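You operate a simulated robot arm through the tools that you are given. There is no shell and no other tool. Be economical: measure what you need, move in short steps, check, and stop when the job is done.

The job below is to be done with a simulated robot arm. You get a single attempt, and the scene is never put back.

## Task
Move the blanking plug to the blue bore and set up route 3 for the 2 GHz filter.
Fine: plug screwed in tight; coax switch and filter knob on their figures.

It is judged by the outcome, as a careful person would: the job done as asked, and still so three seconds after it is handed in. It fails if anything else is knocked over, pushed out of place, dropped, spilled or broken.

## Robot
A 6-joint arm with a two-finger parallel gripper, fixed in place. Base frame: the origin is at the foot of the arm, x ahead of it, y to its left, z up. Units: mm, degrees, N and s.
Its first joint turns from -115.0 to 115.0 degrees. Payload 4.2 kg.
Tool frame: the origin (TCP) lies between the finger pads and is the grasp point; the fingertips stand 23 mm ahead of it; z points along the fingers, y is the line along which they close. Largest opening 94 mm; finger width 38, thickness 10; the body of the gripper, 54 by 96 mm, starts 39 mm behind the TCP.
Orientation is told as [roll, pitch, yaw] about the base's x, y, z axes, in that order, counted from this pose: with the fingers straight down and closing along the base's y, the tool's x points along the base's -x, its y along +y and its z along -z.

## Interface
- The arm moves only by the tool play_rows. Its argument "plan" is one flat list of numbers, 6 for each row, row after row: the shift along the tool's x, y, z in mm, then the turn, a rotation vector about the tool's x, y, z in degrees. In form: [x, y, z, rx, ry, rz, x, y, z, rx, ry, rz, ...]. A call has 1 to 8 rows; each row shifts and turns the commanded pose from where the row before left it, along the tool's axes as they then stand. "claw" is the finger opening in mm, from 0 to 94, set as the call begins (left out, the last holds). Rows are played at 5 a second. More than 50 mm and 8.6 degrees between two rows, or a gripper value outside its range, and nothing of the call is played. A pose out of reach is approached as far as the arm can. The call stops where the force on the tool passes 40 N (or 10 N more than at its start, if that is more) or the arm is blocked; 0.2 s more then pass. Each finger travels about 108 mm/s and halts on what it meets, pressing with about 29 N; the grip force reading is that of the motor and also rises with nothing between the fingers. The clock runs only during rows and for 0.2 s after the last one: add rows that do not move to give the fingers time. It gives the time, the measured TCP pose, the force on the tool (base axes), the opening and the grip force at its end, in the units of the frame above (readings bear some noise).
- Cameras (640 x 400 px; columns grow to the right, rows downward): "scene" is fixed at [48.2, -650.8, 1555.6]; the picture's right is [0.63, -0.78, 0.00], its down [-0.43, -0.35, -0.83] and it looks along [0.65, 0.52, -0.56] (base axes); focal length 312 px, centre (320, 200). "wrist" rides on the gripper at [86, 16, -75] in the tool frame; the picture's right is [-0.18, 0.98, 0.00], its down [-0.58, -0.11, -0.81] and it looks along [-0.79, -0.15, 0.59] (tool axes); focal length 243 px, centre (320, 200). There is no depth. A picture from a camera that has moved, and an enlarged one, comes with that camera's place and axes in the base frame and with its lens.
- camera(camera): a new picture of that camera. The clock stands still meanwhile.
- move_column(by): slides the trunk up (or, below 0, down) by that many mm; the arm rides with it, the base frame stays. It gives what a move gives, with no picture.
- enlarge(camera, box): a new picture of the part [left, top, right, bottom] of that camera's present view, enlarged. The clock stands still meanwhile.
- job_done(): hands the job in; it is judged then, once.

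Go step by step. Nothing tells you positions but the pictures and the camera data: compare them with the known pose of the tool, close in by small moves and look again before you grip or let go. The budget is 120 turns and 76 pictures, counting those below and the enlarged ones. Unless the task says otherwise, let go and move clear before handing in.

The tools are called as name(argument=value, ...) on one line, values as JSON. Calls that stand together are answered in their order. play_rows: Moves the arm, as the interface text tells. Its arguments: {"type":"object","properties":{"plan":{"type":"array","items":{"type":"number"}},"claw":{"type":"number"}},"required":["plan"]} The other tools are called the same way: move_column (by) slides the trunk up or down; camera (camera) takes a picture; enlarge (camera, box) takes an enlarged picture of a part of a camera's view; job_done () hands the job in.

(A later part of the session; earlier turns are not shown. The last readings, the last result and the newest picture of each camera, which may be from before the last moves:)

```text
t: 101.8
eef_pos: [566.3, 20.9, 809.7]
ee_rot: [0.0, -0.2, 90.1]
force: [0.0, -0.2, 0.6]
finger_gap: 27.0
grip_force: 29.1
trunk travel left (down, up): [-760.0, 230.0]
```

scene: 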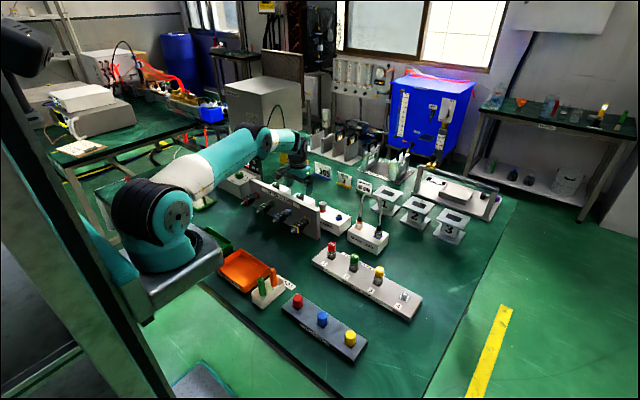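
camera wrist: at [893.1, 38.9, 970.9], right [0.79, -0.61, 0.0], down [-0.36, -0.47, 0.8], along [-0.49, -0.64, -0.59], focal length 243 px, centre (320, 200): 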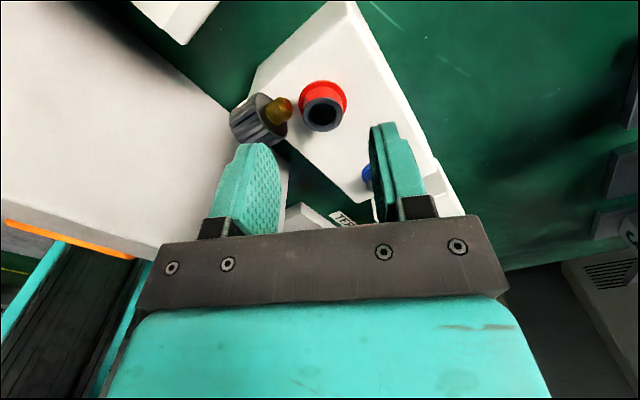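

play_rows(plan=[0, 0, 1.5, 0, 0, 0, 0, 0, 0, 0, 0, 0])

play_rows(plan=[0, 0, 1.5, 0, 0, 0, 0, 0, 0, 0, 0, 0])

play_rows(plan=[0, 0, 1.5, 0, 0, 0, 0, 0, 0, 0, 0, 0])

play_rows(plan=[0, 0, 1.5, 0, 0, 0, 0, 0, 0, 0, 0, 0])

play_rows(plan=[0, 0, 1.5, 0, 0, 0, 0, 0, 0, 0, 0, 0])

```text
t: 102.5
eef_pos: [565.9, 21.4, 807.9]
ee_rot: [0.0, -0.2, 90.1]
force: [-0.3, 0.3, -0.2]
finger_gap: 26.9
grip_force: 29.0
trunk travel left (down, up): [-760.0, 230.0]
```

```text
t: 103.0
eef_pos: [565.7, 19.6, 807.3]
ee_rot: [0.0, -0.2, 90.1]
force: [0.5, -0.4, -0.4]
finger_gap: 26.8
grip_force: 29.1
trunk travel left (down, up): [-760.0, 230.0]
```

```text
t: 103.7
eef_pos: [566.4, 19.4, 804.9]
ee_rot: [0.0, -0.1, 90.0]
force: [0.2, -0.2, 0.1]
finger_gap: 26.8
grip_force: 28.8
trunk travel left (down, up): [-760.0, 230.0]
```

```text
t: 104.2
eef_pos: [566.9, 20.3, 804.8]
ee_rot: [-0.1, -0.2, 90.1]
force: [-0.9, 1.0, 21.8]
finger_gap: 27.0
grip_force: 28.8
trunk travel left (down, up): [-760.0, 230.0]
```

```text
t: 104.8
eef_pos: [564.8, 20.6, 802.4]
ee_rot: [-0.1, -0.2, 90.1]
force: [0.2, -0.5, 26.6]
finger_gap: 26.9
grip_force: 29.1
trunk travel left (down, up): [-760.0, 230.0]
```

Contact with the bench. I ease up a hair, release, rise, and turn around to yaw −90 with a 40° lean toward the stem.

play_rows(plan=[0, 0, -1.5, 0, 0, 0, 0, 0, 0, 0, 0, 0])

play_rows(plan=[0, 0, 0, 0, 0, 0, 0, 0, 0, 0, 0, 0], claw=40)

play_rows(plan=[0, 0, 0, 0, 0, 0, 0, 0, -20, 0, 0, 0, 0, 0, -30, 0, 0, 0, 0, 0, -30, 0, 0, 0, 0, 0, -30, 0, 0, 0, 0, 0, 0, 0, 0, 0], claw=50)

camera(camera="wrist")

```text
t: 105.5
eef_pos: [565.9, 19.8, 804.1]
ee_rot: [0.0, -0.2, 90.1]
force: [1.2, -0.1, 5.2]
finger_gap: 26.7
grip_force: 28.8
trunk travel left (down, up): [-760.0, 230.0]
```

```text
t: 106.0
eef_pos: [564.9, 20.2, 805.3]
ee_rot: [0.0, -0.2, 90.1]
force: [-0.6, -0.8, -0.5]
finger_gap: 40.1
grip_force: 0.1
trunk travel left (down, up): [-760.0, 230.0]
```

```text
t: 107.5
eef_pos: [568.3, 20.5, 913.1]
ee_rot: [0.0, -0.1, 90.1]
force: [-0.7, 0.3, -0.1]
finger_gap: 50.2
grip_force: 0.1
trunk travel left (down, up): [-760.0, 230.0]
```

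```text
7 pictures are left
camera wrist: at [552.7, -68.1, 988.7], right [-0.98, 0.18, 0.0], down [0.11, 0.58, 0.81], along [0.15, 0.79, -0.59], focal length 243 px, centre (320, 200)
```

wrist: 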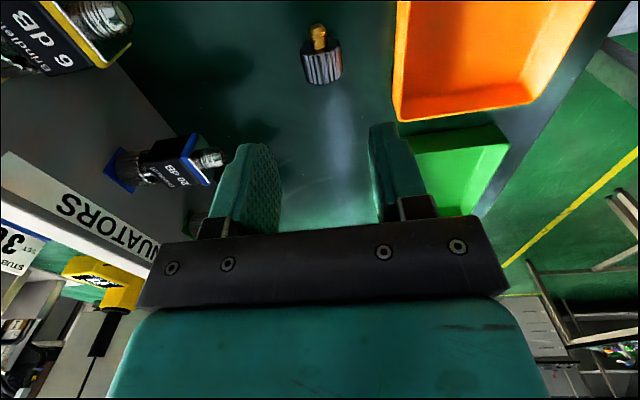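

The plug rests at (566.6, 19.5), stem toward −y. I rotate to yaw −90, lean 40° toward the stem, and approach.

play_rows(plan=[0, 0, 0, 0, 0, 8.2, 0, 0, 0, 0, 0, 8.2, 0, 0, 0, 0, 0, 8.2, 0, 0, 0, 0, 0, 8.2, 0, 0, 0, 0, 0, 8.2, 0, 0, 0, 0, 0, 8.2, 0, 0, 0, 0, 0, 8.2, 0, 0, 0, 0, 0, 8.2])

play_rows(plan=[0, 0, 0, 0, 0, 8.2, 0, 0, 0, 0, 0, 8.2, 0, 0, 0, 0, 0, 8.2, 0, 0, 0, 0, 0, 8.2, 0, 0, 0, 0, 0, 8.2, 0, 0, 0, 0, 0, 8.2, 0, 0, 0, 0, 0, 8.2, 0, 0, 0, 0, 0, 8.2])

play_rows(plan=[0, 0, 0, 0, 0, 8.2, 0, 0, 0, 0, 0, 8.2, 0, 0, 0, 0, 0, 8.2, 0, 0, 0, 0, 0, 8.2, 0, 0, 0, 0, 0, 8.2, 0, 0, 0, 0, 0, 7.9, 0, 0, 0, 0, 0, 0])

play_rows(plan=[0, 0, 0, 0, -8, 0, 0, 0, 0, 0, -8, 0, 0, 0, 0, 0, -8, 0, 0, 0, 0, 0, -8, 0, 0, 0, 0, 0, -8, 0, 0, 0, 0, 0, 0, 0])

```text
t: 109.2
eef_pos: [565.9, 20.6, 912.8]
ee_rot: [0.3, -0.2, 24.4]
force: [-0.6, 0.1, -0.4]
finger_gap: 50.1
grip_force: 0.1
trunk travel left (down, up): [-760.0, 230.0]
```

```text
t: 111.0
eef_pos: [566.0, 20.9, 913.4]
ee_rot: [0.1, 0.1, -41.2]
force: [-0.2, -0.6, 0.4]
finger_gap: 49.9
grip_force: 0.0
trunk travel left (down, up): [-760.0, 230.0]
```

```text
t: 112.7
eef_pos: [566.3, 21.1, 914.8]
ee_rot: [0.0, 0.3, -90.1]
force: [-0.4, -0.3, 0.5]
finger_gap: 50.1
grip_force: 0.0
trunk travel left (down, up): [-760.0, 230.0]
```

```text
t: 114.0
eef_pos: [566.7, 19.5, 914.1]
ee_rot: [0.0, -39.9, -90.0]
force: [0.0, -0.5, 0.0]
finger_gap: 49.9
grip_force: 0.1
trunk travel left (down, up): [-760.0, 230.0]
```

play_rows(plan=[22.3, 0, 24, 0, 0, 0, 22.3, 0, 24, 0, 0, 0, 22.2, 0, 23.9, 0, 0, 0, 0, 0, 0, 0, 0, 0])

play_rows(plan=[1.3, 0, 1.5, 0, 0, 0, 1.3, 0, 1.5, 0, 0, 0, 0, 0, 0, 0, 0, 0])

enlarge(camera="wrist", box=[200, 60, 440, 210])

```text
t: 115.0
eef_pos: [564.7, 23.9, 815.1]
ee_rot: [0.1, -39.8, -90.0]
force: [-0.5, -0.1, 0.0]
finger_gap: 49.9
grip_force: 0.1
trunk travel left (down, up): [-760.0, 230.0]
```

```text
t: 115.8
eef_pos: [566.0, 24.8, 811.1]
ee_rot: [0.0, -39.9, -89.9]
force: [-0.2, 0.5, 0.7]
finger_gap: 50.0
grip_force: 0.0
trunk travel left (down, up): [-760.0, 230.0]
```

```text
2.67 times, centred on (320, 135) of wrist
camera zoom: at [583.1, 137.7, 814.1], right [0.98, -0.14, 0.12], down [-0.11, 0.07, 0.99], along [-0.15, -0.99, 0.05], focal length 647 px, centre (320, 373)
```

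zoom: 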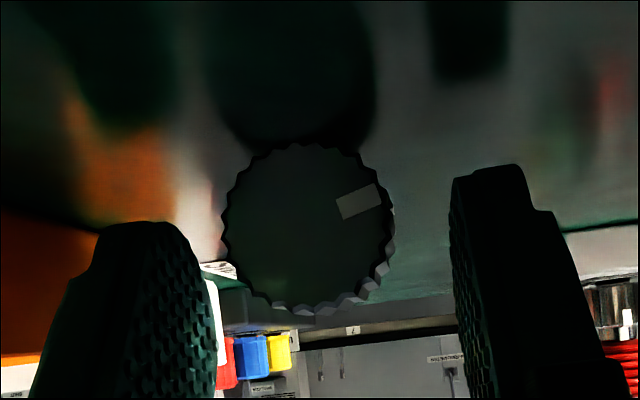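

The knob's end face sits between the fingers. I centre 4 mm and close on it.

play_rows(plan=[0, -4, 0, 0, 0, 0, 0, 0, 0, 0, 0, 0])

play_rows(plan=[0, 0, 0, 0, 0, 0, 0, 0, 0, 0, 0, 0, 0, 0, 0, 0, 0, 0], claw=18)

play_rows(plan=[-19, 0, -23, 0, 0, 0, -19, 0, -23, 0, 0, 0, -19, 0, -23, 0, 0, 0, -19, 0, -23, 0, 0, 0, 0, 0, 0, 0, 0, 0])

```text
t: 116.5
eef_pos: [563.2, 24.5, 811.6]
ee_rot: [0.0, -39.8, -90.0]
force: [-0.1, -0.6, 0.3]
finger_gap: 49.8
grip_force: 0.0
trunk travel left (down, up): [-760.0, 230.0]
```

```text
t: 117.2
eef_pos: [561.9, 25.0, 810.9]
ee_rot: [0.0, -39.7, -90.0]
force: [-0.8, 0.7, 2.0]
finger_gap: 27.0
grip_force: 28.7
trunk travel left (down, up): [-760.0, 230.0]
```

```text
t: 118.5
eef_pos: [561.7, 26.9, 931.0]
ee_rot: [0.0, -39.8, -90.0]
force: [0.7, 0.6, -0.3]
finger_gap: 27.1
grip_force: 29.4
trunk travel left (down, up): [-760.0, 230.0]
```

The plug is gripped with its stem 50° off the tool axis. I bring the tool vertical, rise, yaw to 110°, and travel to above the blue bore.

play_rows(plan=[0, 0, 0, 0, 8, 0, 0, 0, 0, 0, 8, 0, 0, 0, 0, 0, 8, 0, 0, 0, 0, 0, 8, 0, 0, 0, 0, 0, 7.8, 0, 0, 0, -35, 0, 0, 0, 0, 0, 0, 0, 0, -8, 0, 0, 0, 0, 0, -8])

play_rows(plan=[0, 0, 0, 0, 0, -8, 0, 0, 0, 0, 0, -8, 0, 0, 0, 0, 0, -8, 0, 0, 0, 0, 0, -8, 0, 0, 0, 0, 0, -8, 0, 0, 0, 0, 0, -8, 0, 0, 0, 0, 0, -8, 0, 0, 0, 0, 0, -8])

play_rows(plan=[0, 0, 0, 0, 0, -8, 0, 0, 0, 0, 0, -8, 0, 0, 0, 0, 0, -8, 0, 0, 0, 0, 0, -8, 0, 0, 0, 0, 0, -8, 0, 0, 0, 0, 0, -8, 0, 0, 0, 0, 0, -8, 0, 0, 0, 0, 0, -8])

play_rows(plan=[0, 0, 0, 0, 0, -8, 0, 0, 0, 0, 0, -8, 0, 0, 0, 0, 0, -8, 0, 0, 0, 0, 0, -8, 0, 0, 0, 0, 0, -8, 0, 0, 0, 0, 0, -8, 0, 0, 0, 0, 0, -8, 0, 0, 0, 0, 0, 0])

```text
t: 120.2
eef_pos: [561.8, 26.5, 966.2]
ee_rot: [0.0, 0.0, -73.9]
force: [-0.8, -0.9, -0.5]
finger_gap: 26.9
grip_force: 28.7
trunk travel left (down, up): [-760.0, 230.0]
```

```text
t: 122.0
eef_pos: [563.2, 25.7, 965.7]
ee_rot: [-0.1, 0.0, -9.9]
force: [0.1, -0.3, -1.4]
finger_gap: 26.7
grip_force: 28.8
trunk travel left (down, up): [-760.0, 230.0]
```

```text
t: 123.8
eef_pos: [562.6, 24.9, 966.5]
ee_rot: [0.0, 0.1, 54.0]
force: [-0.2, -0.5, -0.3]
finger_gap: 26.5
grip_force: 29.6
trunk travel left (down, up): [-760.0, 230.0]
```

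```text
t: 125.7
eef_pos: [562.2, 25.3, 966.4]
ee_rot: [-0.1, 0.0, 110.1]
force: [-0.6, -0.2, 0.0]
finger_gap: 26.9
grip_force: 29.1
trunk travel left (down, up): [-760.0, 230.0]
```

play_rows(plan=[29.1, -30.5, 0, 0, 0, 0, 29.1, -30.5, 0, 0, 0, 0, 29.1, -30.5, 0, 0, 0, 0, 29.1, -30.5, 0, 0, 0, 0, 29.1, -30.5, 0, 0, 0, 0, 29.1, -30.5, 0, 0, 0, 0, 29.1, -30.5, 0, 0, 0, 0, 0, 0, 0, 0, 0, 0])

play_rows(plan=[0, 0, 20, 0, 7.14, 0, 0, 0, 0, 0, 7.14, 0, 0, 0, 0, 0, 7.14, 0, 0, 0, 0, 0, 7.14, 0, 0, 0, 0, 0, 7.14, 0, 0, 0, 0, 0, 7.14, 0, 0, 0, 0, 0, 7.14, 0, 0, 0, 0, 0, 0, 0])

camera(camera="wrist")

```text
t: 127.5
eef_pos: [831.6, -91.8, 961.8]
ee_rot: [0.1, 0.0, 109.9]
force: [-1.8, 0.0, -0.2]
finger_gap: 27.1
grip_force: 29.2
trunk travel left (down, up): [-760.0, 230.0]
```

```text
t: 129.2
eef_pos: [831.8, -92.2, 946.5]
ee_rot: [0.0, 50.0, 110.1]
force: [-0.2, 0.3, -0.6]
finger_gap: 26.8
grip_force: 28.9
trunk travel left (down, up): [-760.0, 230.0]
```

```text
5 pictures are left
camera wrist: at [817.9, -97.9, 1061.4], right [-0.96, -0.23, -0.14], down [-0.24, 0.97, 0.07], along [0.12, 0.1, -0.99], focal length 243 px, centre (320, 200)
```

wrist: 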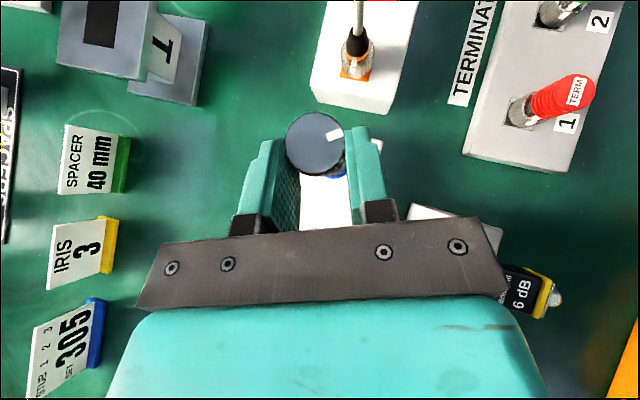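

The camera now looks straight down: the plug is upright, its axis at ≈(839,−110), and a sliver of the blue rim shows beneath where predicted. I zoom to check alignment.

enlarge(camera="wrist", box=[280, 105, 376, 195])

```text
4.44 times, centred on (328, 150) of wrist
camera zoom: at [817.9, -97.9, 1061.4], right [-0.96, -0.23, -0.14], down [-0.24, 0.97, 0.07], along [0.12, 0.1, -0.99], focal length 1078 px, centre (284, 422)
```

zoom: 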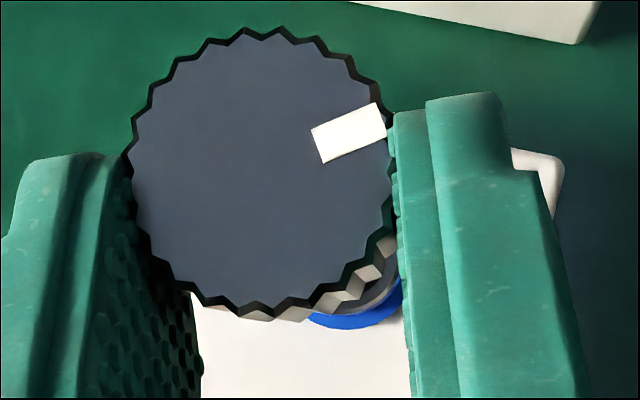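

The plug axis and bore agree to within ~1 mm. I descend straight down 60 mm, then in small steps.

play_rows(plan=[-23, 0, 19.3, 0, 0, 0, -23, 0, 19.3, 0, 0, 0, 0, 0, 0, 0, 0, 0])

play_rows(plan=[-3.06, 0, 2.57, 0, 0, 0, -3.06, 0, 2.57, 0, 0, 0, 0, 0, 0, 0, 0, 0])

play_rows(plan=[-1.53, 0, 1.29, 0, 0, 0, -1.53, 0, 1.29, 0, 0, 0, 0, 0, 0, 0, 0, 0])

```text
t: 130.1
eef_pos: [831.3, -92.5, 885.7]
ee_rot: [0.0, 50.0, 110.0]
force: [0.4, -0.4, 0.3]
finger_gap: 27.2
grip_force: 28.8
trunk travel left (down, up): [-760.0, 230.0]
```

```text
t: 130.8
eef_pos: [832.7, -92.2, 877.9]
ee_rot: [0.0, 49.9, 109.9]
force: [0.3, -0.2, 0.2]
finger_gap: 26.7
grip_force: 29.4
trunk travel left (down, up): [-760.0, 230.0]
```

```text
t: 131.7
eef_pos: [832.1, -91.8, 874.1]
ee_rot: [0.1, 50.1, 109.9]
force: [-0.8, 0.0, -0.6]
finger_gap: 27.1
grip_force: 29.0
trunk travel left (down, up): [-760.0, 230.0]
```

play_rows(plan=[-1.53, 0, 1.29, 0, 0, 0, 0, 0, 0, 0, 0, 0])

play_rows(plan=[-1.53, 0, 1.29, 0, 0, 0, 0, 0, 0, 0, 0, 0])

play_rows(plan=[-1.53, 0, 1.29, 0, 0, 0, 0, 0, 0, 0, 0, 0])

```text
t: 132.2
eef_pos: [832.1, -92.4, 871.5]
ee_rot: [0.1, 50.0, 110.0]
force: [0.0, 0.4, -0.5]
finger_gap: 27.0
grip_force: 28.9
trunk travel left (down, up): [-760.0, 230.0]
```

```text
t: 132.8
eef_pos: [832.4, -92.7, 870.4]
ee_rot: [0.1, 50.0, 110.0]
force: [0.1, 0.4, 0.0]
finger_gap: 26.8
grip_force: 28.9
trunk travel left (down, up): [-760.0, 230.0]
```

```text
t: 133.4
eef_pos: [832.6, -92.4, 867.8]
ee_rot: [0.0, 50.0, 110.0]
force: [0.7, -0.1, -0.5]
finger_gap: 26.9
grip_force: 28.9
trunk travel left (down, up): [-760.0, 230.0]
```

No contact yet — the stem tip appears to be entering the bore. Continuing.

play_rows(plan=[-1.53, 0, 1.29, 0, 0, 0, 0, 0, 0, 0, 0, 0])

play_rows(plan=[-1.53, 0, 1.29, 0, 0, 0, 0, 0, 0, 0, 0, 0])

play_rows(plan=[-1.15, 0, 0.97, 0, 0, 0, 0, 0, 0, 0, 0, 0])

```text
t: 134.1
eef_pos: [833.1, -92.9, 866.1]
ee_rot: [0.0, 50.0, 109.9]
force: [0.2, -0.1, 1.0]
finger_gap: 27.0
grip_force: 29.2
trunk travel left (down, up): [-760.0, 230.0]
```

```text
t: 134.7
eef_pos: [832.6, -93.7, 864.0]
ee_rot: [0.1, 50.1, 110.0]
force: [-0.1, -0.4, 1.7]
finger_gap: 26.8
grip_force: 29.2
trunk travel left (down, up): [-760.0, 230.0]
```

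```text
t: 135.2
eef_pos: [832.7, -92.4, 862.0]
ee_rot: [-0.3, 50.1, 109.8]
force: [12.1, -4.8, 3.6]
finger_gap: 26.9
grip_force: 29.0
trunk travel left (down, up): [-760.0, 230.0]
```

The stem is ~12 mm into the bore, right at thread start, with a slight side contact. I relieve that, open the fingers and back straight out.

play_rows(plan=[0.9, -0.7, 0.1, 0, 0, 0, 0, 0, 0, 0, 0, 0])

play_rows(plan=[0, 0, 0, 0, 0, 0, 0, 0, 0, 0, 0, 0], claw=36)

play_rows(plan=[0, 0, 0, 0, 0, 0, 0, 0, -15, 0, 0, 0, 0, 0, -20, 0, 0, 0, 0, 0, -20, 0, 0, 0, 0, 0, -20, 0, 0, 0, 0, 0, 0, 0, 0, 0], claw=44)

enlarge(camera="scene", box=[290, 170, 390, 250])

```text
t: 135.8
eef_pos: [834.0, -93.3, 864.0]
ee_rot: [-0.1, 50.0, 109.9]
force: [9.2, -5.0, 5.2]
finger_gap: 27.0
grip_force: 29.1
trunk travel left (down, up): [-760.0, 230.0]
```

```text
t: 136.4
eef_pos: [833.8, -92.1, 862.2]
ee_rot: [0.1, 49.9, 110.1]
force: [-0.6, 0.1, 0.5]
finger_gap: 36.1
grip_force: 0.0
trunk travel left (down, up): [-760.0, 230.0]
```

```text
t: 137.8
eef_pos: [813.3, -38.1, 911.8]
ee_rot: [0.0, 50.0, 110.0]
force: [0.0, -0.1, 0.2]
finger_gap: 43.9
grip_force: 0.0
trunk travel left (down, up): [-760.0, 230.0]
```

```text
5.00 times, centred on (340, 210) of scene
camera zoom: at [48.2, -650.8, 1555.6], right [0.63, -0.78, 0.0], down [-0.43, -0.35, -0.83], along [0.65, 0.52, -0.56], focal length 1561 px, centre (220, 150)
```

zoom: 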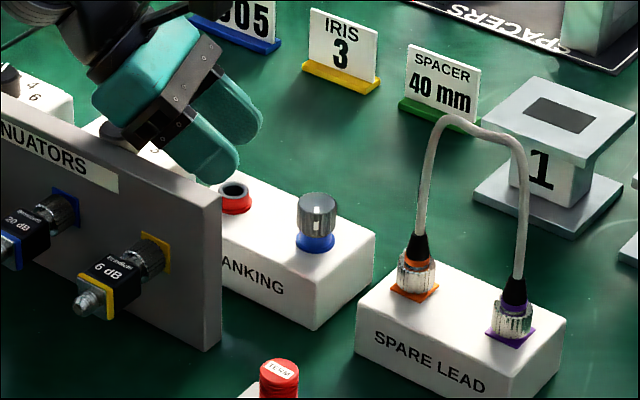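

The plug stands upright in the blue bore. Now I bring the tool vertical, yaw to +50° (keeping the camera clear of the spare-lead loop), and move over it for a vertical grip.

play_rows(plan=[0, 0, -20, 0, 0, 0, 0, 0, 0, 0, -7.14, 0, 0, 0, 0, 0, -7.14, 0, 0, 0, 0, 0, -7.14, 0, 0, 0, 0, 0, -7.14, 0, 0, 0, 0, 0, -7.14, 0, 0, 0, 0, 0, -7.14, 0, 0, 0, 0, 0, -7.14, 0])

play_rows(plan=[0, 0, 0, 0, 0, 7.5, 0, 0, 0, 0, 0, 7.5, 0, 0, 0, 0, 0, 7.5, 0, 0, 0, 0, 0, 7.5, 0, 0, 0, 0, 0, 7.5, 0, 0, 0, 0, 0, 7.5, 0, 0, 0, 0, 0, 7.5, 0, 0, 0, 0, 0, 7.5])

```text
t: 139.7
eef_pos: [808.3, -25.4, 923.2]
ee_rot: [0.1, -0.1, 110.0]
force: [-1.2, 1.1, 0.9]
finger_gap: 44.2
grip_force: 0.0
trunk travel left (down, up): [-760.0, 230.0]
```

```text
t: 141.4
eef_pos: [808.7, -26.4, 924.3]
ee_rot: [-0.1, 0.0, 49.9]
force: [0.2, 0.5, 0.1]
finger_gap: 44.0
grip_force: 0.1
trunk travel left (down, up): [-760.0, 230.0]
```

play_rows(plan=[14.7, -25.8, 0, 0, 0, 0, 14.7, -25.8, 0, 0, 0, 0, 14.8, -25.7, 0, 0, 0, 0, 0, 0, 14, 0, 0, 0, 0, 0, 13, 0, 0, 0, 0, 0, 0, 0, 0, 0])

camera(camera="wrist")

```text
t: 142.8
eef_pos: [838.6, -109.4, 896.3]
ee_rot: [0.0, 0.0, 50.0]
force: [-0.8, 0.5, -0.3]
finger_gap: 44.0
grip_force: 0.0
trunk travel left (down, up): [-760.0, 230.0]
```

```text
2 pictures are left
camera wrist: at [771.9, -165.0, 971.7], right [-0.63, 0.77, 0.0], down [0.46, 0.38, 0.81], along [0.62, 0.51, -0.59], focal length 243 px, centre (320, 200)
```

wrist: 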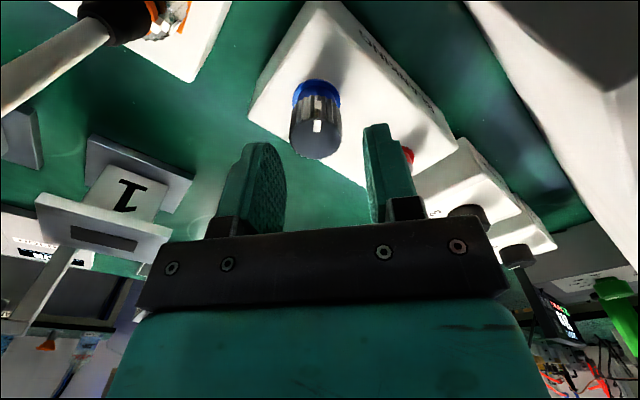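

Centred with the plug top at z≈866. I descend, grip, and screw clockwise with slight downward feed.

play_rows(plan=[0, 0, 10, 0, 0, 0, 0, 0, 10, 0, 0, 0, 0, 0, 6, 0, 0, 0, 0, 0, 0, 0, 0, 0])

play_rows(plan=[0, 0, 0, 0, 0, 0, 0, 0, 0, 0, 0, 0, 0, 0, 0, 0, 0, 0], claw=18)

```text
t: 143.8
eef_pos: [839.2, -106.9, 871.7]
ee_rot: [-0.1, -0.1, 50.0]
force: [0.0, -0.9, 0.4]
finger_gap: 43.9
grip_force: 0.0
trunk travel left (down, up): [-760.0, 230.0]
```

```text
t: 144.7
eef_pos: [839.4, -108.7, 870.5]
ee_rot: [0.0, -0.1, 50.0]
force: [4.8, -3.6, -0.4]
finger_gap: 27.1
grip_force: 28.9
trunk travel left (down, up): [-760.0, 230.0]
```

play_rows(plan=[0, -0.7, 0.3, 0, 0, 7, 0, 0, 0.05, 0, 0, 7, 0, 0, 0.05, 0, 0, 7, 0, 0, 0.05, 0, 0, 7, 0, 0, 0.05, 0, 0, 7, 0, 0, 0.05, 0, 0, 7, 0, 0, 0.05, 0, 0, 7, 0, 0, 0.05, 0, 0, 7])

play_rows(plan=[0, 0, 0.05, 0, 0, 7, 0, 0, 0.05, 0, 0, 7, 0, 0, 0.05, 0, 0, 7, 0, 0, 0.05, 0, 0, 7, 0, 0, 0.05, 0, 0, 7, 0, 0, 0.05, 0, 0, 7, 0, 0, 0.05, 0, 0, 7, 0, 0, 0.05, 0, 0, 7])

play_rows(plan=[0, 0, 0.05, 0, 0, 7, 0, 0, 0.05, 0, 0, 7, 0, 0, 0.05, 0, 0, 7, 0, 0, 0.05, 0, 0, 7, 0, 0, 0.05, 0, 0, 7, 0, 0, 0.05, 0, 0, 7, 0, 0, 0.05, 0, 0, 7, 0, 0, 0.05, 0, 0, 7])

```text
t: 146.4
eef_pos: [839.8, -109.2, 870.3]
ee_rot: [0.0, -0.1, -6.0]
force: [0.7, -2.4, 0.1]
finger_gap: 27.1
grip_force: 29.2
trunk travel left (down, up): [-760.0, 230.0]
```

```text
t: 148.2
eef_pos: [840.9, -108.9, 869.4]
ee_rot: [0.0, 0.0, -62.2]
force: [0.8, -4.9, 0.3]
finger_gap: 27.3
grip_force: 28.7
trunk travel left (down, up): [-760.0, 230.0]
```

```text
t: 150.1
eef_pos: [839.0, -109.3, 870.5]
ee_rot: [0.0, 0.0, -118.1]
force: [-7.1, -6.2, 11.9]
finger_gap: 26.9
grip_force: 29.1
trunk travel left (down, up): [-760.0, 230.0]
```

play_rows(plan=[0, 0, 0, 0, 0, 7, 0, 0, 0, 0, 0, 7, 0, 0, 0, 0, 0, 7, 0, 0, 0, 0, 0, 5, 0, 0, 0, 0, 0, 0])

```text
t: 151.2
eef_pos: [841.4, -110.6, 869.8]
ee_rot: [0.0, 0.1, -144.0]
force: [-8.7, -4.9, 13.5]
finger_gap: 27.3
grip_force: 28.9
trunk travel left (down, up): [-760.0, 230.0]
```

194° in, with mild reaction. I release gently, lift, rewind to +50° and regrip for more.

play_rows(plan=[0, 0, 0, 0, 0, 0, 0, 0, 0, 0, 0, 0], claw=38)

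play_rows(plan=[0, 0, -15, 0, 0, 0, 0, 0, -20, 0, 0, 0, 0, 0, 0, 0, 0, -8, 0, 0, 0, 0, 0, -8, 0, 0, 0, 0, 0, -8, 0, 0, 0, 0, 0, -8, 0, 0, 0, 0, 0, -8, 0, 0, 0, 0, 0, -8])

play_rows(plan=[0, 0, 0, 0, 0, -8, 0, 0, 0, 0, 0, -8, 0, 0, 0, 0, 0, -8, 0, 0, 0, 0, 0, -8, 0, 0, 0, 0, 0, -8, 0, 0, 0, 0, 0, -8, 0, 0, 0, 0, 0, -8, 0, 0, 0, 0, 0, -8])

play_rows(plan=[0, 0, 0, 0, 0, -8, 0, 0, 0, 0, 0, -8, 0, 0, 0, 0, 0, -8, 0, 0, 0, 0, 0, -8, 0, 0, 0, 0, 0, -8, 0, 0, 0, 0, 0, -8, 0, 0, 0, 0, 0, -8, 0, 0, 0, 0, 0, -8])

play_rows(plan=[0, 0, 0, 0, 0, -8, 0, 0, 0, 0, 0, -8, 0, 0, 0, 0, 0, 0])

```text
t: 151.8
eef_pos: [840.7, -108.9, 867.6]
ee_rot: [0.0, 0.0, -144.0]
force: [-0.1, 0.2, 0.4]
finger_gap: 38.0
grip_force: 0.2
trunk travel left (down, up): [-760.0, 230.0]
```

```text
t: 153.7
eef_pos: [840.9, -111.0, 904.0]
ee_rot: [0.0, 0.1, -95.8]
force: [0.2, 0.5, -0.7]
finger_gap: 37.7
grip_force: 0.1
trunk travel left (down, up): [-760.0, 230.0]
```

```text
t: 155.4
eef_pos: [839.8, -109.2, 903.1]
ee_rot: [0.0, 0.0, -31.9]
force: [-0.2, -0.5, -0.5]
finger_gap: 38.0
grip_force: 0.1
trunk travel left (down, up): [-760.0, 230.0]
```

```text
t: 157.2
eef_pos: [840.9, -108.7, 902.6]
ee_rot: [0.1, 0.0, 32.2]
force: [0.0, 0.3, 0.4]
finger_gap: 38.2
grip_force: 0.2
trunk travel left (down, up): [-760.0, 230.0]
```

```text
t: 158.1
eef_pos: [839.3, -109.1, 902.8]
ee_rot: [0.0, -0.1, 48.2]
force: [0.4, -0.8, 0.4]
finger_gap: 38.1
grip_force: 0.0
trunk travel left (down, up): [-760.0, 230.0]
```

play_rows(plan=[0, 0, 12, 0, 0, 0, 0, 0, 12, 0, 0, 0, 0, 0, 10, 0, 0, 0, 0, 0, 0, 0, 0, 0])

play_rows(plan=[0, 0, 0, 0, 0, 0, 0, 0, 0, 0, 0, 0, 0, 0, 0, 0, 0, 0], claw=18)

play_rows(plan=[0, 0, 0, 0, 0, 7, 0, 0, 0.05, 0, 0, 7, 0, 0, 0.05, 0, 0, 7, 0, 0, 0.05, 0, 0, 7, 0, 0, 0.05, 0, 0, 7, 0, 0, 0.05, 0, 0, 7, 0, 0, 0.05, 0, 0, 7, 0, 0, 0.05, 0, 0, 7])

play_rows(plan=[0, 0, 0.05, 0, 0, 7, 0, 0, 0.05, 0, 0, 7, 0, 0, 0.05, 0, 0, 7, 0, 0, 0.05, 0, 0, 7, 0, 0, 0.05, 0, 0, 7, 0, 0, 0.05, 0, 0, 7, 0, 0, 0.05, 0, 0, 7, 0, 0, 0.05, 0, 0, 7])

play_rows(plan=[0, 0, 0, 0, 0, 7, 0, 0, 0, 0, 0, 7, 0, 0, 0, 0, 0, 7, 0, 0, 0, 0, 0, 7, 0, 0, 0, 0, 0, 7, 0, 0, 0, 0, 0, 7, 0, 0, 0, 0, 0, 7, 0, 0, 0, 0, 0, 7])

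```text
t: 159.1
eef_pos: [840.2, -108.9, 869.2]
ee_rot: [-0.1, 0.0, 47.9]
force: [-0.6, 0.4, -1.2]
finger_gap: 38.0
grip_force: 0.1
trunk travel left (down, up): [-760.0, 230.0]
```

```text
t: 159.8
eef_pos: [840.4, -110.0, 868.4]
ee_rot: [0.0, 0.0, 48.0]
force: [-0.1, -0.2, 0.0]
finger_gap: 27.5
grip_force: 28.8
trunk travel left (down, up): [-760.0, 230.0]
```

```text
t: 161.7
eef_pos: [840.9, -108.9, 869.8]
ee_rot: [-0.1, 0.1, -8.1]
force: [-1.9, -0.4, 0.6]
finger_gap: 27.8
grip_force: 28.8
trunk travel left (down, up): [-760.0, 230.0]
```

```text
t: 163.4
eef_pos: [839.3, -109.9, 867.8]
ee_rot: [0.1, 0.1, -64.2]
force: [0.6, -2.4, 7.3]
finger_gap: 27.5
grip_force: 28.8
trunk travel left (down, up): [-760.0, 230.0]
```

```text
t: 165.2
eef_pos: [841.1, -109.8, 868.5]
ee_rot: [0.0, 0.0, -120.1]
force: [-0.8, 0.1, -0.1]
finger_gap: 27.5
grip_force: 28.7
trunk travel left (down, up): [-760.0, 230.0]
```

play_rows(plan=[0, 0, 0, 0, 0, 7, 0, 0, 0, 0, 0, 7, 0, 0, 0, 0, 0, 7, 0, 0, 0, 0, 0, 3, 0, 0, 0, 0, 0, 0])

enlarge(camera="wrist", box=[240, 80, 400, 200])

```text
t: 166.4
eef_pos: [840.3, -109.8, 867.8]
ee_rot: [0.0, 0.0, -144.0]
force: [0.5, -0.1, -0.4]
finger_gap: 27.4
grip_force: 28.9
trunk travel left (down, up): [-760.0, 230.0]
```

```text
3.33 times, centred on (320, 140) of wrist
camera zoom: at [920.8, -72.4, 943.7], right [0.43, -0.9, 0.0], down [-0.53, -0.25, 0.81], along [-0.73, -0.35, -0.59], focal length 809 px, centre (320, 400)
```

zoom: 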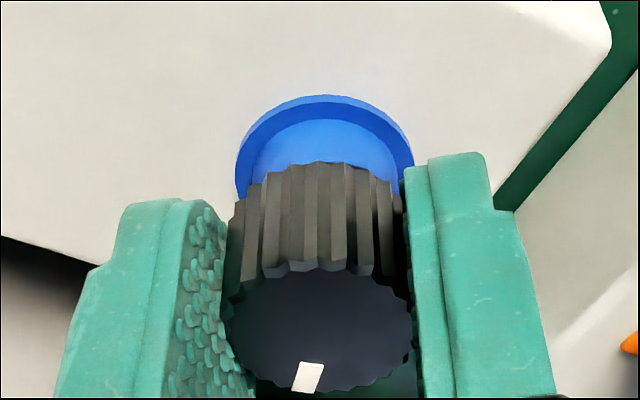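

The knob now meets the blue collar with no gap, as it did originally in the red bore, and hasn't slipped in the grip. I do one more cycle to make sure it's tight.

play_rows(plan=[0, 0, 0, 0, 0, 0, 0, 0, 0, 0, 0, 0], claw=38)

play_rows(plan=[0, 0, -15, 0, 0, 0, 0, 0, -20, 0, 0, 0, 0, 0, 0, 0, 0, -8, 0, 0, 0, 0, 0, -8, 0, 0, 0, 0, 0, -8, 0, 0, 0, 0, 0, -8, 0, 0, 0, 0, 0, -8, 0, 0, 0, 0, 0, -8])

play_rows(plan=[0, 0, 0, 0, 0, -8, 0, 0, 0, 0, 0, -8, 0, 0, 0, 0, 0, -8, 0, 0, 0, 0, 0, -8, 0, 0, 0, 0, 0, -8, 0, 0, 0, 0, 0, -8, 0, 0, 0, 0, 0, -8, 0, 0, 0, 0, 0, -8])

play_rows(plan=[0, 0, 0, 0, 0, -8, 0, 0, 0, 0, 0, -8, 0, 0, 0, 0, 0, -8, 0, 0, 0, 0, 0, -8, 0, 0, 0, 0, 0, -8, 0, 0, 0, 0, 0, -8, 0, 0, 0, 0, 0, -8, 0, 0, 0, 0, 0, -8])

play_rows(plan=[0, 0, 0, 0, 0, -8, 0, 0, 0, 0, 0, -8, 0, 0, 12, 0, 0, 0, 0, 0, 12, 0, 0, 0, 0, 0, 11, 0, 0, 0, 0, 0, 0, 0, 0, 0])

play_rows(plan=[0, 0, 0, 0, 0, 0, 0, 0, 0, 0, 0, 0, 0, 0, 0, 0, 0, 0], claw=18)

play_rows(plan=[0, 0, 0, 0, 0, 7, 0, 0, 0.05, 0, 0, 7, 0, 0, 0.05, 0, 0, 7, 0, 0, 0.05, 0, 0, 7, 0, 0, 0, 0, 0, 7, 0, 0, 0, 0, 0, 7, 0, 0, 0, 0, 0, 7, 0, 0, 0, 0, 0, 7])

play_rows(plan=[0, 0, 0, 0, 0, 7, 0, 0, 0, 0, 0, 7, 0, 0, 0, 0, 0, 7, 0, 0, 0, 0, 0, 7, 0, 0, 0, 0, 0, 7, 0, 0, 0, 0, 0, 7, 0, 0, 0, 0, 0, 7, 0, 0, 0, 0, 0, 7])

```text
t: 167.1
eef_pos: [839.3, -109.2, 868.4]
ee_rot: [0.0, 0.0, -144.0]
force: [-0.1, -0.7, 0.3]
finger_gap: 37.7
grip_force: 0.1
trunk travel left (down, up): [-760.0, 230.0]
```

```text
t: 168.8
eef_pos: [839.8, -108.8, 903.3]
ee_rot: [0.0, 0.0, -95.9]
force: [-0.3, -0.8, -0.3]
finger_gap: 38.2
grip_force: 0.1
trunk travel left (down, up): [-760.0, 230.0]
```

```text
t: 170.7
eef_pos: [839.7, -110.2, 904.5]
ee_rot: [-0.1, 0.0, -31.9]
force: [1.3, 0.4, 0.3]
finger_gap: 38.0
grip_force: 0.1
trunk travel left (down, up): [-760.0, 230.0]
```

```text
t: 172.4
eef_pos: [840.0, -109.2, 902.3]
ee_rot: [-0.1, -0.1, 32.2]
force: [0.1, 1.1, 0.9]
finger_gap: 38.2
grip_force: 0.1
trunk travel left (down, up): [-760.0, 230.0]
```

```text
t: 173.8
eef_pos: [840.4, -107.9, 868.0]
ee_rot: [0.0, 0.0, 48.0]
force: [0.8, -0.9, 0.2]
finger_gap: 38.0
grip_force: 0.1
trunk travel left (down, up): [-760.0, 230.0]
```

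```text
t: 174.7
eef_pos: [840.0, -110.4, 867.3]
ee_rot: [0.0, 0.0, 48.0]
force: [-0.1, -0.4, -0.5]
finger_gap: 27.6
grip_force: 28.7
trunk travel left (down, up): [-760.0, 230.0]
```

```text
t: 176.4
eef_pos: [840.4, -109.9, 867.5]
ee_rot: [0.0, 0.0, -8.2]
force: [-0.4, -1.9, 0.9]
finger_gap: 27.3
grip_force: 29.3
trunk travel left (down, up): [-760.0, 230.0]
```

```text
t: 178.2
eef_pos: [840.3, -109.2, 867.7]
ee_rot: [-0.1, 0.0, -64.2]
force: [0.8, -6.3, 1.6]
finger_gap: 27.2
grip_force: 28.8
trunk travel left (down, up): [-760.0, 230.0]
```

play_rows(plan=[0, 0, 0, 0, 0, 7, 0, 0, 0, 0, 0, 7, 0, 0, 0, 0, 0, 7, 0, 0, 0, 0, 0, 7, 0, 0, 0, 0, 0, 7, 0, 0, 0, 0, 0, 7, 0, 0, 0, 0, 0, 7, 0, 0, 0, 0, 0, 7])

play_rows(plan=[0, 0, 0, 0, 0, 7, 0, 0, 0, 0, 0, 7, 0, 0, 0, 0, 0, 7, 0, 0, 0, 0, 0, 3, 0, 0, 0, 0, 0, 0])

enlarge(camera="wrist", box=[240, 80, 400, 200])

```text
t: 180.1
eef_pos: [839.9, -109.4, 868.1]
ee_rot: [-0.1, -0.1, -120.1]
force: [-1.5, -1.1, 0.8]
finger_gap: 27.7
grip_force: 29.2
trunk travel left (down, up): [-760.0, 230.0]
```

```text
t: 181.2
eef_pos: [840.4, -109.7, 868.4]
ee_rot: [0.1, 0.0, -144.0]
force: [-1.4, -1.0, -0.4]
finger_gap: 27.4
grip_force: 29.4
trunk travel left (down, up): [-760.0, 230.0]
```

```text
3.33 times, centred on (320, 140) of wrist
camera zoom: at [921.5, -72.8, 943.1], right [0.43, -0.9, 0.0], down [-0.54, -0.25, 0.81], along [-0.73, -0.35, -0.59], focal length 809 px, centre (320, 400)
```

zoom: 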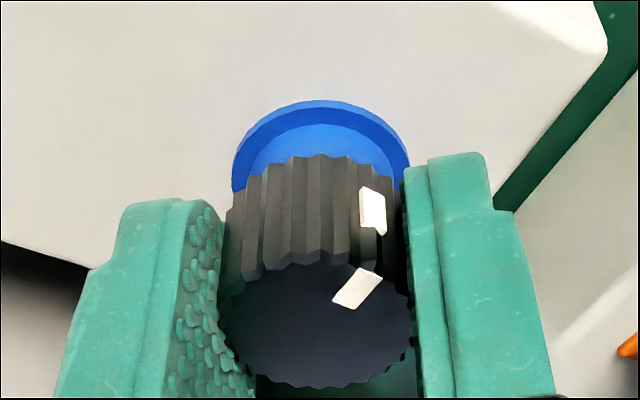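

The plug turned the whole way again without slipping and the knob sits slightly closer to the collar, so it is still drawing in. No pictures remain; I run another tightening cycle watching the readings.

play_rows(plan=[0, 0, 0, 0, 0, 0, 0, 0, 0, 0, 0, 0], claw=38)

play_rows(plan=[0, 0, -15, 0, 0, 0, 0, 0, -20, 0, 0, 0, 0, 0, 0, 0, 0, -8, 0, 0, 0, 0, 0, -8, 0, 0, 0, 0, 0, -8, 0, 0, 0, 0, 0, -8, 0, 0, 0, 0, 0, -8, 0, 0, 0, 0, 0, -8])

play_rows(plan=[0, 0, 0, 0, 0, -8, 0, 0, 0, 0, 0, -8, 0, 0, 0, 0, 0, -8, 0, 0, 0, 0, 0, -8, 0, 0, 0, 0, 0, -8, 0, 0, 0, 0, 0, -8, 0, 0, 0, 0, 0, -8, 0, 0, 0, 0, 0, -8])

play_rows(plan=[0, 0, 0, 0, 0, -8, 0, 0, 0, 0, 0, -8, 0, 0, 0, 0, 0, -8, 0, 0, 0, 0, 0, -8, 0, 0, 0, 0, 0, -8, 0, 0, 0, 0, 0, -8, 0, 0, 0, 0, 0, -8, 0, 0, 0, 0, 0, -8])

play_rows(plan=[0, 0, 0, 0, 0, -8, 0, 0, 0, 0, 0, -8, 0, 0, 12, 0, 0, 0, 0, 0, 12, 0, 0, 0, 0, 0, 11.5, 0, 0, 0, 0, 0, 0, 0, 0, 0])

play_rows(plan=[0, 0, 0, 0, 0, 0, 0, 0, 0, 0, 0, 0, 0, 0, 0, 0, 0, 0], claw=18)

play_rows(plan=[0, 0, 0, 0, 0, 8, 0, 0, 0, 0, 0, 8, 0, 0, 0, 0, 0, 8, 0, 0, 0, 0, 0, 8, 0, 0, 0, 0, 0, 0])

play_rows(plan=[0, 0, 0, 0, 0, 8, 0, 0, 0, 0, 0, 8, 0, 0, 0, 0, 0, 8, 0, 0, 0, 0, 0, 8, 0, 0, 0, 0, 0, 8, 0, 0, 0, 0, 0, 8, 0, 0, 0, 0, 0, 0])

play_rows(plan=[0, 0, 0, 0, 0, 8, 0, 0, 0, 0, 0, 8, 0, 0, 0, 0, 0, 8, 0, 0, 0, 0, 0, 8, 0, 0, 0, 0, 0, 8, 0, 0, 0, 0, 0, 8, 0, 0, 0, 0, 0, 0])

play_rows(plan=[0, 0, 0, 0, 0, 8, 0, 0, 0, 0, 0, 8, 0, 0, 0, 0, 0, 8, 0, 0, 0, 0, 0, 8, 0, 0, 0, 0, 0, 8, 0, 0, 0, 0, 0, 8, 0, 0, 0, 0, 0, 8, 0, 0, 0, 0, 0, 8])

```text
t: 181.8
eef_pos: [840.9, -109.4, 866.8]
ee_rot: [0.0, 0.1, -144.1]
force: [-0.6, 0.5, -0.3]
finger_gap: 38.3
grip_force: 0.1
trunk travel left (down, up): [-760.0, 230.0]
```

```text
t: 183.7
eef_pos: [841.2, -109.5, 902.8]
ee_rot: [0.0, 0.0, -95.8]
force: [-1.0, -0.3, 0.0]
finger_gap: 38.0
grip_force: 0.1
trunk travel left (down, up): [-760.0, 230.0]
```

```text
t: 185.4
eef_pos: [840.9, -109.8, 902.7]
ee_rot: [0.0, 0.0, -31.8]
force: [0.1, 1.1, -0.4]
finger_gap: 38.0
grip_force: 0.1
trunk travel left (down, up): [-760.0, 230.0]
```

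```text
t: 187.2
eef_pos: [839.5, -110.0, 903.0]
ee_rot: [0.0, -0.1, 32.2]
force: [-0.3, -0.5, -0.6]
finger_gap: 38.0
grip_force: 0.0
trunk travel left (down, up): [-760.0, 230.0]
```

```text
t: 188.7
eef_pos: [839.2, -109.4, 867.8]
ee_rot: [0.0, -0.1, 48.0]
force: [-0.7, 0.9, -1.0]
finger_gap: 38.0
grip_force: 0.1
trunk travel left (down, up): [-760.0, 230.0]
```

```text
t: 189.4
eef_pos: [838.7, -109.8, 866.5]
ee_rot: [0.0, 0.1, 48.1]
force: [0.6, 0.0, 0.2]
finger_gap: 27.1
grip_force: 29.2
trunk travel left (down, up): [-760.0, 230.0]
```

```text
t: 190.7
eef_pos: [838.4, -109.7, 866.7]
ee_rot: [0.0, 0.0, 15.9]
force: [-2.2, -1.3, -0.6]
finger_gap: 27.4
grip_force: 29.0
trunk travel left (down, up): [-760.0, 230.0]
```

```text
t: 192.2
eef_pos: [840.1, -107.7, 867.5]
ee_rot: [0.1, -0.1, -32.1]
force: [-0.5, 0.0, 0.4]
finger_gap: 27.3
grip_force: 28.8
trunk travel left (down, up): [-760.0, 230.0]
```

```text
t: 193.8
eef_pos: [840.2, -109.2, 867.7]
ee_rot: [0.0, 0.0, -80.1]
force: [0.9, 0.4, -0.1]
finger_gap: 27.3
grip_force: 28.8
trunk travel left (down, up): [-760.0, 230.0]
```

```text
t: 195.7
eef_pos: [839.3, -110.0, 867.1]
ee_rot: [0.0, 0.0, -144.1]
force: [0.0, 0.6, 0.8]
finger_gap: 27.2
grip_force: 29.5
trunk travel left (down, up): [-760.0, 230.0]
```

No sign of a stop in the readings; I do a gentle pull test to confirm the thread holds, then another tightening cycle.

play_rows(plan=[0, 0, -1.5, 0, 0, 0])

play_rows(plan=[0, 0, 1.5, 0, 0, 0, 0, 0, 0, 0, 0, 0])

play_rows(plan=[0, 0, 1.5, 0, 0, 0])

play_rows(plan=[0, 0, -1.5, 0, 0, 0, 0, 0, 0, 0, 0, 0])

```text
t: 196.1
eef_pos: [840.7, -110.6, 868.9]
ee_rot: [0.1, 0.0, -144.0]
force: [0.6, -0.3, -0.1]
finger_gap: 27.0
grip_force: 28.9
trunk travel left (down, up): [-760.0, 230.0]
```

```text
t: 196.7
eef_pos: [840.2, -110.6, 867.8]
ee_rot: [0.0, 0.1, -144.0]
force: [0.0, 0.0, -0.4]
finger_gap: 27.4
grip_force: 28.8
trunk travel left (down, up): [-760.0, 230.0]
```

```text
t: 197.1
eef_pos: [838.8, -108.9, 867.1]
ee_rot: [0.1, 0.1, -143.9]
force: [-2.5, -0.8, 6.6]
finger_gap: 27.4
grip_force: 28.8
trunk travel left (down, up): [-760.0, 230.0]
```

```text
t: 197.7
eef_pos: [840.0, -109.1, 866.4]
ee_rot: [0.0, 0.0, -144.1]
force: [0.3, -0.5, 0.1]
finger_gap: 27.3
grip_force: 28.8
trunk travel left (down, up): [-760.0, 230.0]
```

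The pull test met no resistance, so the thread hasn't caught; it needs downward pressure while turning. I rewind, regrip and turn with a firm downward preload.

play_rows(plan=[0, 0, 0, 0, 0, 0, 0, 0, 0, 0, 0, 0], claw=38)

play_rows(plan=[0, 0, -15, 0, 0, 0, 0, 0, -20, 0, 0, 0, 0, 0, 0, 0, 0, -8, 0, 0, 0, 0, 0, -8, 0, 0, 0, 0, 0, -8, 0, 0, 0, 0, 0, -8, 0, 0, 0, 0, 0, -8, 0, 0, 0, 0, 0, -8])

play_rows(plan=[0, 0, 0, 0, 0, -8, 0, 0, 0, 0, 0, -8, 0, 0, 0, 0, 0, -8, 0, 0, 0, 0, 0, -8, 0, 0, 0, 0, 0, -8, 0, 0, 0, 0, 0, -8, 0, 0, 0, 0, 0, -8, 0, 0, 0, 0, 0, -8])

play_rows(plan=[0, 0, 0, 0, 0, -8, 0, 0, 0, 0, 0, -8, 0, 0, 0, 0, 0, -8, 0, 0, 0, 0, 0, -8, 0, 0, 0, 0, 0, -8, 0, 0, 0, 0, 0, -8, 0, 0, 0, 0, 0, -8, 0, 0, 0, 0, 0, -8])

play_rows(plan=[0, 0, 0, 0, 0, -8, 0, 0, 0, 0, 0, -8, 0, 0, 12, 0, 0, 0, 0, 0, 12, 0, 0, 0, 0, 0, 11, 0, 0, 0, 0, 0, 0, 0, 0, 0])

play_rows(plan=[0, 0, 0, 0, 0, 0, 0, 0, 0, 0, 0, 0, 0, 0, 0, 0, 0, 0], claw=18)

play_rows(plan=[0, 0, 1, 0, 0, 0, 0, 0, 0, 0, 0, 0])

play_rows(plan=[0, 0, 1, 0, 0, 0, 0, 0, 0, 0, 0, 0])

```text
t: 198.2
eef_pos: [840.6, -109.3, 867.3]
ee_rot: [0.0, 0.0, -144.0]
force: [0.3, 0.9, -0.9]
finger_gap: 38.1
grip_force: 0.0
trunk travel left (down, up): [-760.0, 230.0]
```

```text
t: 200.1
eef_pos: [839.6, -109.8, 901.8]
ee_rot: [0.0, 0.0, -95.8]
force: [0.2, 0.3, 0.8]
finger_gap: 38.1
grip_force: 0.1
trunk travel left (down, up): [-760.0, 230.0]
```

```text
t: 201.8
eef_pos: [840.5, -109.0, 901.8]
ee_rot: [0.0, -0.1, -31.9]
force: [-0.2, 0.2, 0.3]
finger_gap: 37.7
grip_force: 0.1
trunk travel left (down, up): [-760.0, 230.0]
```

```text
t: 203.7
eef_pos: [839.0, -109.6, 902.0]
ee_rot: [0.0, 0.0, 32.2]
force: [-0.1, -0.8, 0.6]
finger_gap: 38.0
grip_force: 0.1
trunk travel left (down, up): [-760.0, 230.0]
```

```text
t: 205.1
eef_pos: [840.3, -107.7, 866.3]
ee_rot: [0.0, 0.0, 48.0]
force: [0.0, -0.3, 0.4]
finger_gap: 38.0
grip_force: 0.1
trunk travel left (down, up): [-760.0, 230.0]
```

```text
t: 205.8
eef_pos: [840.2, -109.3, 867.7]
ee_rot: [-0.1, 0.0, 48.0]
force: [-0.7, 0.6, 0.4]
finger_gap: 27.7
grip_force: 28.9
trunk travel left (down, up): [-760.0, 230.0]
```

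```text
t: 206.4
eef_pos: [840.9, -108.3, 866.4]
ee_rot: [-0.1, 0.0, 48.0]
force: [0.2, 0.1, 3.0]
finger_gap: 27.7
grip_force: 29.1
trunk travel left (down, up): [-760.0, 230.0]
```

```text
t: 207.1
eef_pos: [839.8, -107.6, 866.1]
ee_rot: [-0.1, -0.1, 48.0]
force: [-0.5, 1.2, 10.5]
finger_gap: 27.5
grip_force: 29.4
trunk travel left (down, up): [-760.0, 230.0]
```

play_rows(plan=[0, 0, 0.3, 0, 0, 8, 0, 0, 0.1, 0, 0, 8, 0, 0, 0.1, 0, 0, 8, 0, 0, 0.1, 0, 0, 8])

play_rows(plan=[0, 0, 0.1, 0, 0, 8, 0, 0, 0.1, 0, 0, 8, 0, 0, 0.1, 0, 0, 8, 0, 0, 0.1, 0, 0, 8, 0, 0, 0.1, 0, 0, 8])

play_rows(plan=[0, 0, 0.1, 0, 0, 8, 0, 0, 0.1, 0, 0, 8, 0, 0, 0.1, 0, 0, 8, 0, 0, 0.1, 0, 0, 8, 0, 0, 0.1, 0, 0, 8])

```text
t: 208.1
eef_pos: [839.3, -109.1, 864.4]
ee_rot: [0.0, 0.0, 15.9]
force: [0.4, 1.1, 8.1]
finger_gap: 27.7
grip_force: 28.7
trunk travel left (down, up): [-760.0, 230.0]
```

```text
t: 209.2
eef_pos: [840.7, -109.7, 864.2]
ee_rot: [0.0, 0.0, -24.1]
force: [-1.6, -0.5, 6.5]
finger_gap: 27.6
grip_force: 29.2
trunk travel left (down, up): [-760.0, 230.0]
```

```text
t: 210.4
eef_pos: [840.3, -109.0, 862.5]
ee_rot: [0.1, 0.0, -64.2]
force: [0.9, -1.5, 6.4]
finger_gap: 27.4
grip_force: 29.0
trunk travel left (down, up): [-760.0, 230.0]
```

The tool is following the plug down as it turns — the thread is engaging. I continue.

play_rows(plan=[0, 0, 0.1, 0, 0, 8, 0, 0, 0.1, 0, 0, 8, 0, 0, 0.1, 0, 0, 8, 0, 0, 0.1, 0, 0, 8, 0, 0, 0.1, 0, 0, 8])

play_rows(plan=[0, 0, 0.1, 0, 0, 8, 0, 0, 0.1, 0, 0, 8, 0, 0, 0.1, 0, 0, 8, 0, 0, 0.1, 0, 0, 8, 0, 0, 0.1, 0, 0, 8])

play_rows(plan=[0, 0, -2, 0, 0, 0])

play_rows(plan=[0, 0, -1, 0, 0, 0])

```text
t: 211.7
eef_pos: [839.9, -109.4, 864.1]
ee_rot: [0.1, 0.0, -104.1]
force: [0.0, -3.3, 10.3]
finger_gap: 27.7
grip_force: 29.5
trunk travel left (down, up): [-760.0, 230.0]
```

```text
t: 212.8
eef_pos: [839.3, -109.2, 863.3]
ee_rot: [0.0, 0.0, -144.1]
force: [-0.7, 1.0, 7.8]
finger_gap: 27.6
grip_force: 29.3
trunk travel left (down, up): [-760.0, 230.0]
```

```text
t: 213.2
eef_pos: [838.5, -110.2, 863.9]
ee_rot: [0.0, -0.1, -144.0]
force: [-0.2, -0.1, 0.5]
finger_gap: 27.4
grip_force: 28.9
trunk travel left (down, up): [-760.0, 230.0]
```

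```text
t: 213.7
eef_pos: [839.7, -109.2, 866.0]
ee_rot: [0.1, 0.0, -144.0]
force: [-0.1, 0.4, -0.4]
finger_gap: 27.2
grip_force: 29.1
trunk travel left (down, up): [-760.0, 230.0]
```

The readings are ambiguous (fingers may slide along the plug), so I do a decisive test: slowly lift while gripping and watch whether the fingers slide off (plug held) or the plug comes along.

play_rows(plan=[0, 0, -2, 0, 0, 0, 0, 0, -2, 0, 0, 0, 0, 0, -2, 0, 0, 0])

play_rows(plan=[0, 0, -3, 0, 0, 0, 0, 0, -3, 0, 0, 0, 0, 0, -3, 0, 0, 0])

play_rows(plan=[0, 0, -3, 0, 0, 0, 0, 0, -3, 0, 0, 0, 0, 0, -3, 0, 0, 0, 0, 0, 0, 0, 0, 0])

```text
t: 214.4
eef_pos: [839.6, -108.9, 872.0]
ee_rot: [0.0, 0.0, -144.0]
force: [-0.6, 0.2, 0.1]
finger_gap: 27.1
grip_force: 29.7
trunk travel left (down, up): [-760.0, 230.0]
```

```text
t: 215.2
eef_pos: [839.4, -108.9, 879.8]
ee_rot: [0.0, -0.1, -143.9]
force: [0.1, -0.2, 0.1]
finger_gap: 27.6
grip_force: 29.2
trunk travel left (down, up): [-760.0, 230.0]
```

```text
t: 216.2
eef_pos: [839.4, -110.0, 890.1]
ee_rot: [0.0, 0.0, -143.9]
force: [-0.1, -0.5, -0.7]
finger_gap: 27.0
grip_force: 28.8
trunk travel left (down, up): [-760.0, 230.0]
```

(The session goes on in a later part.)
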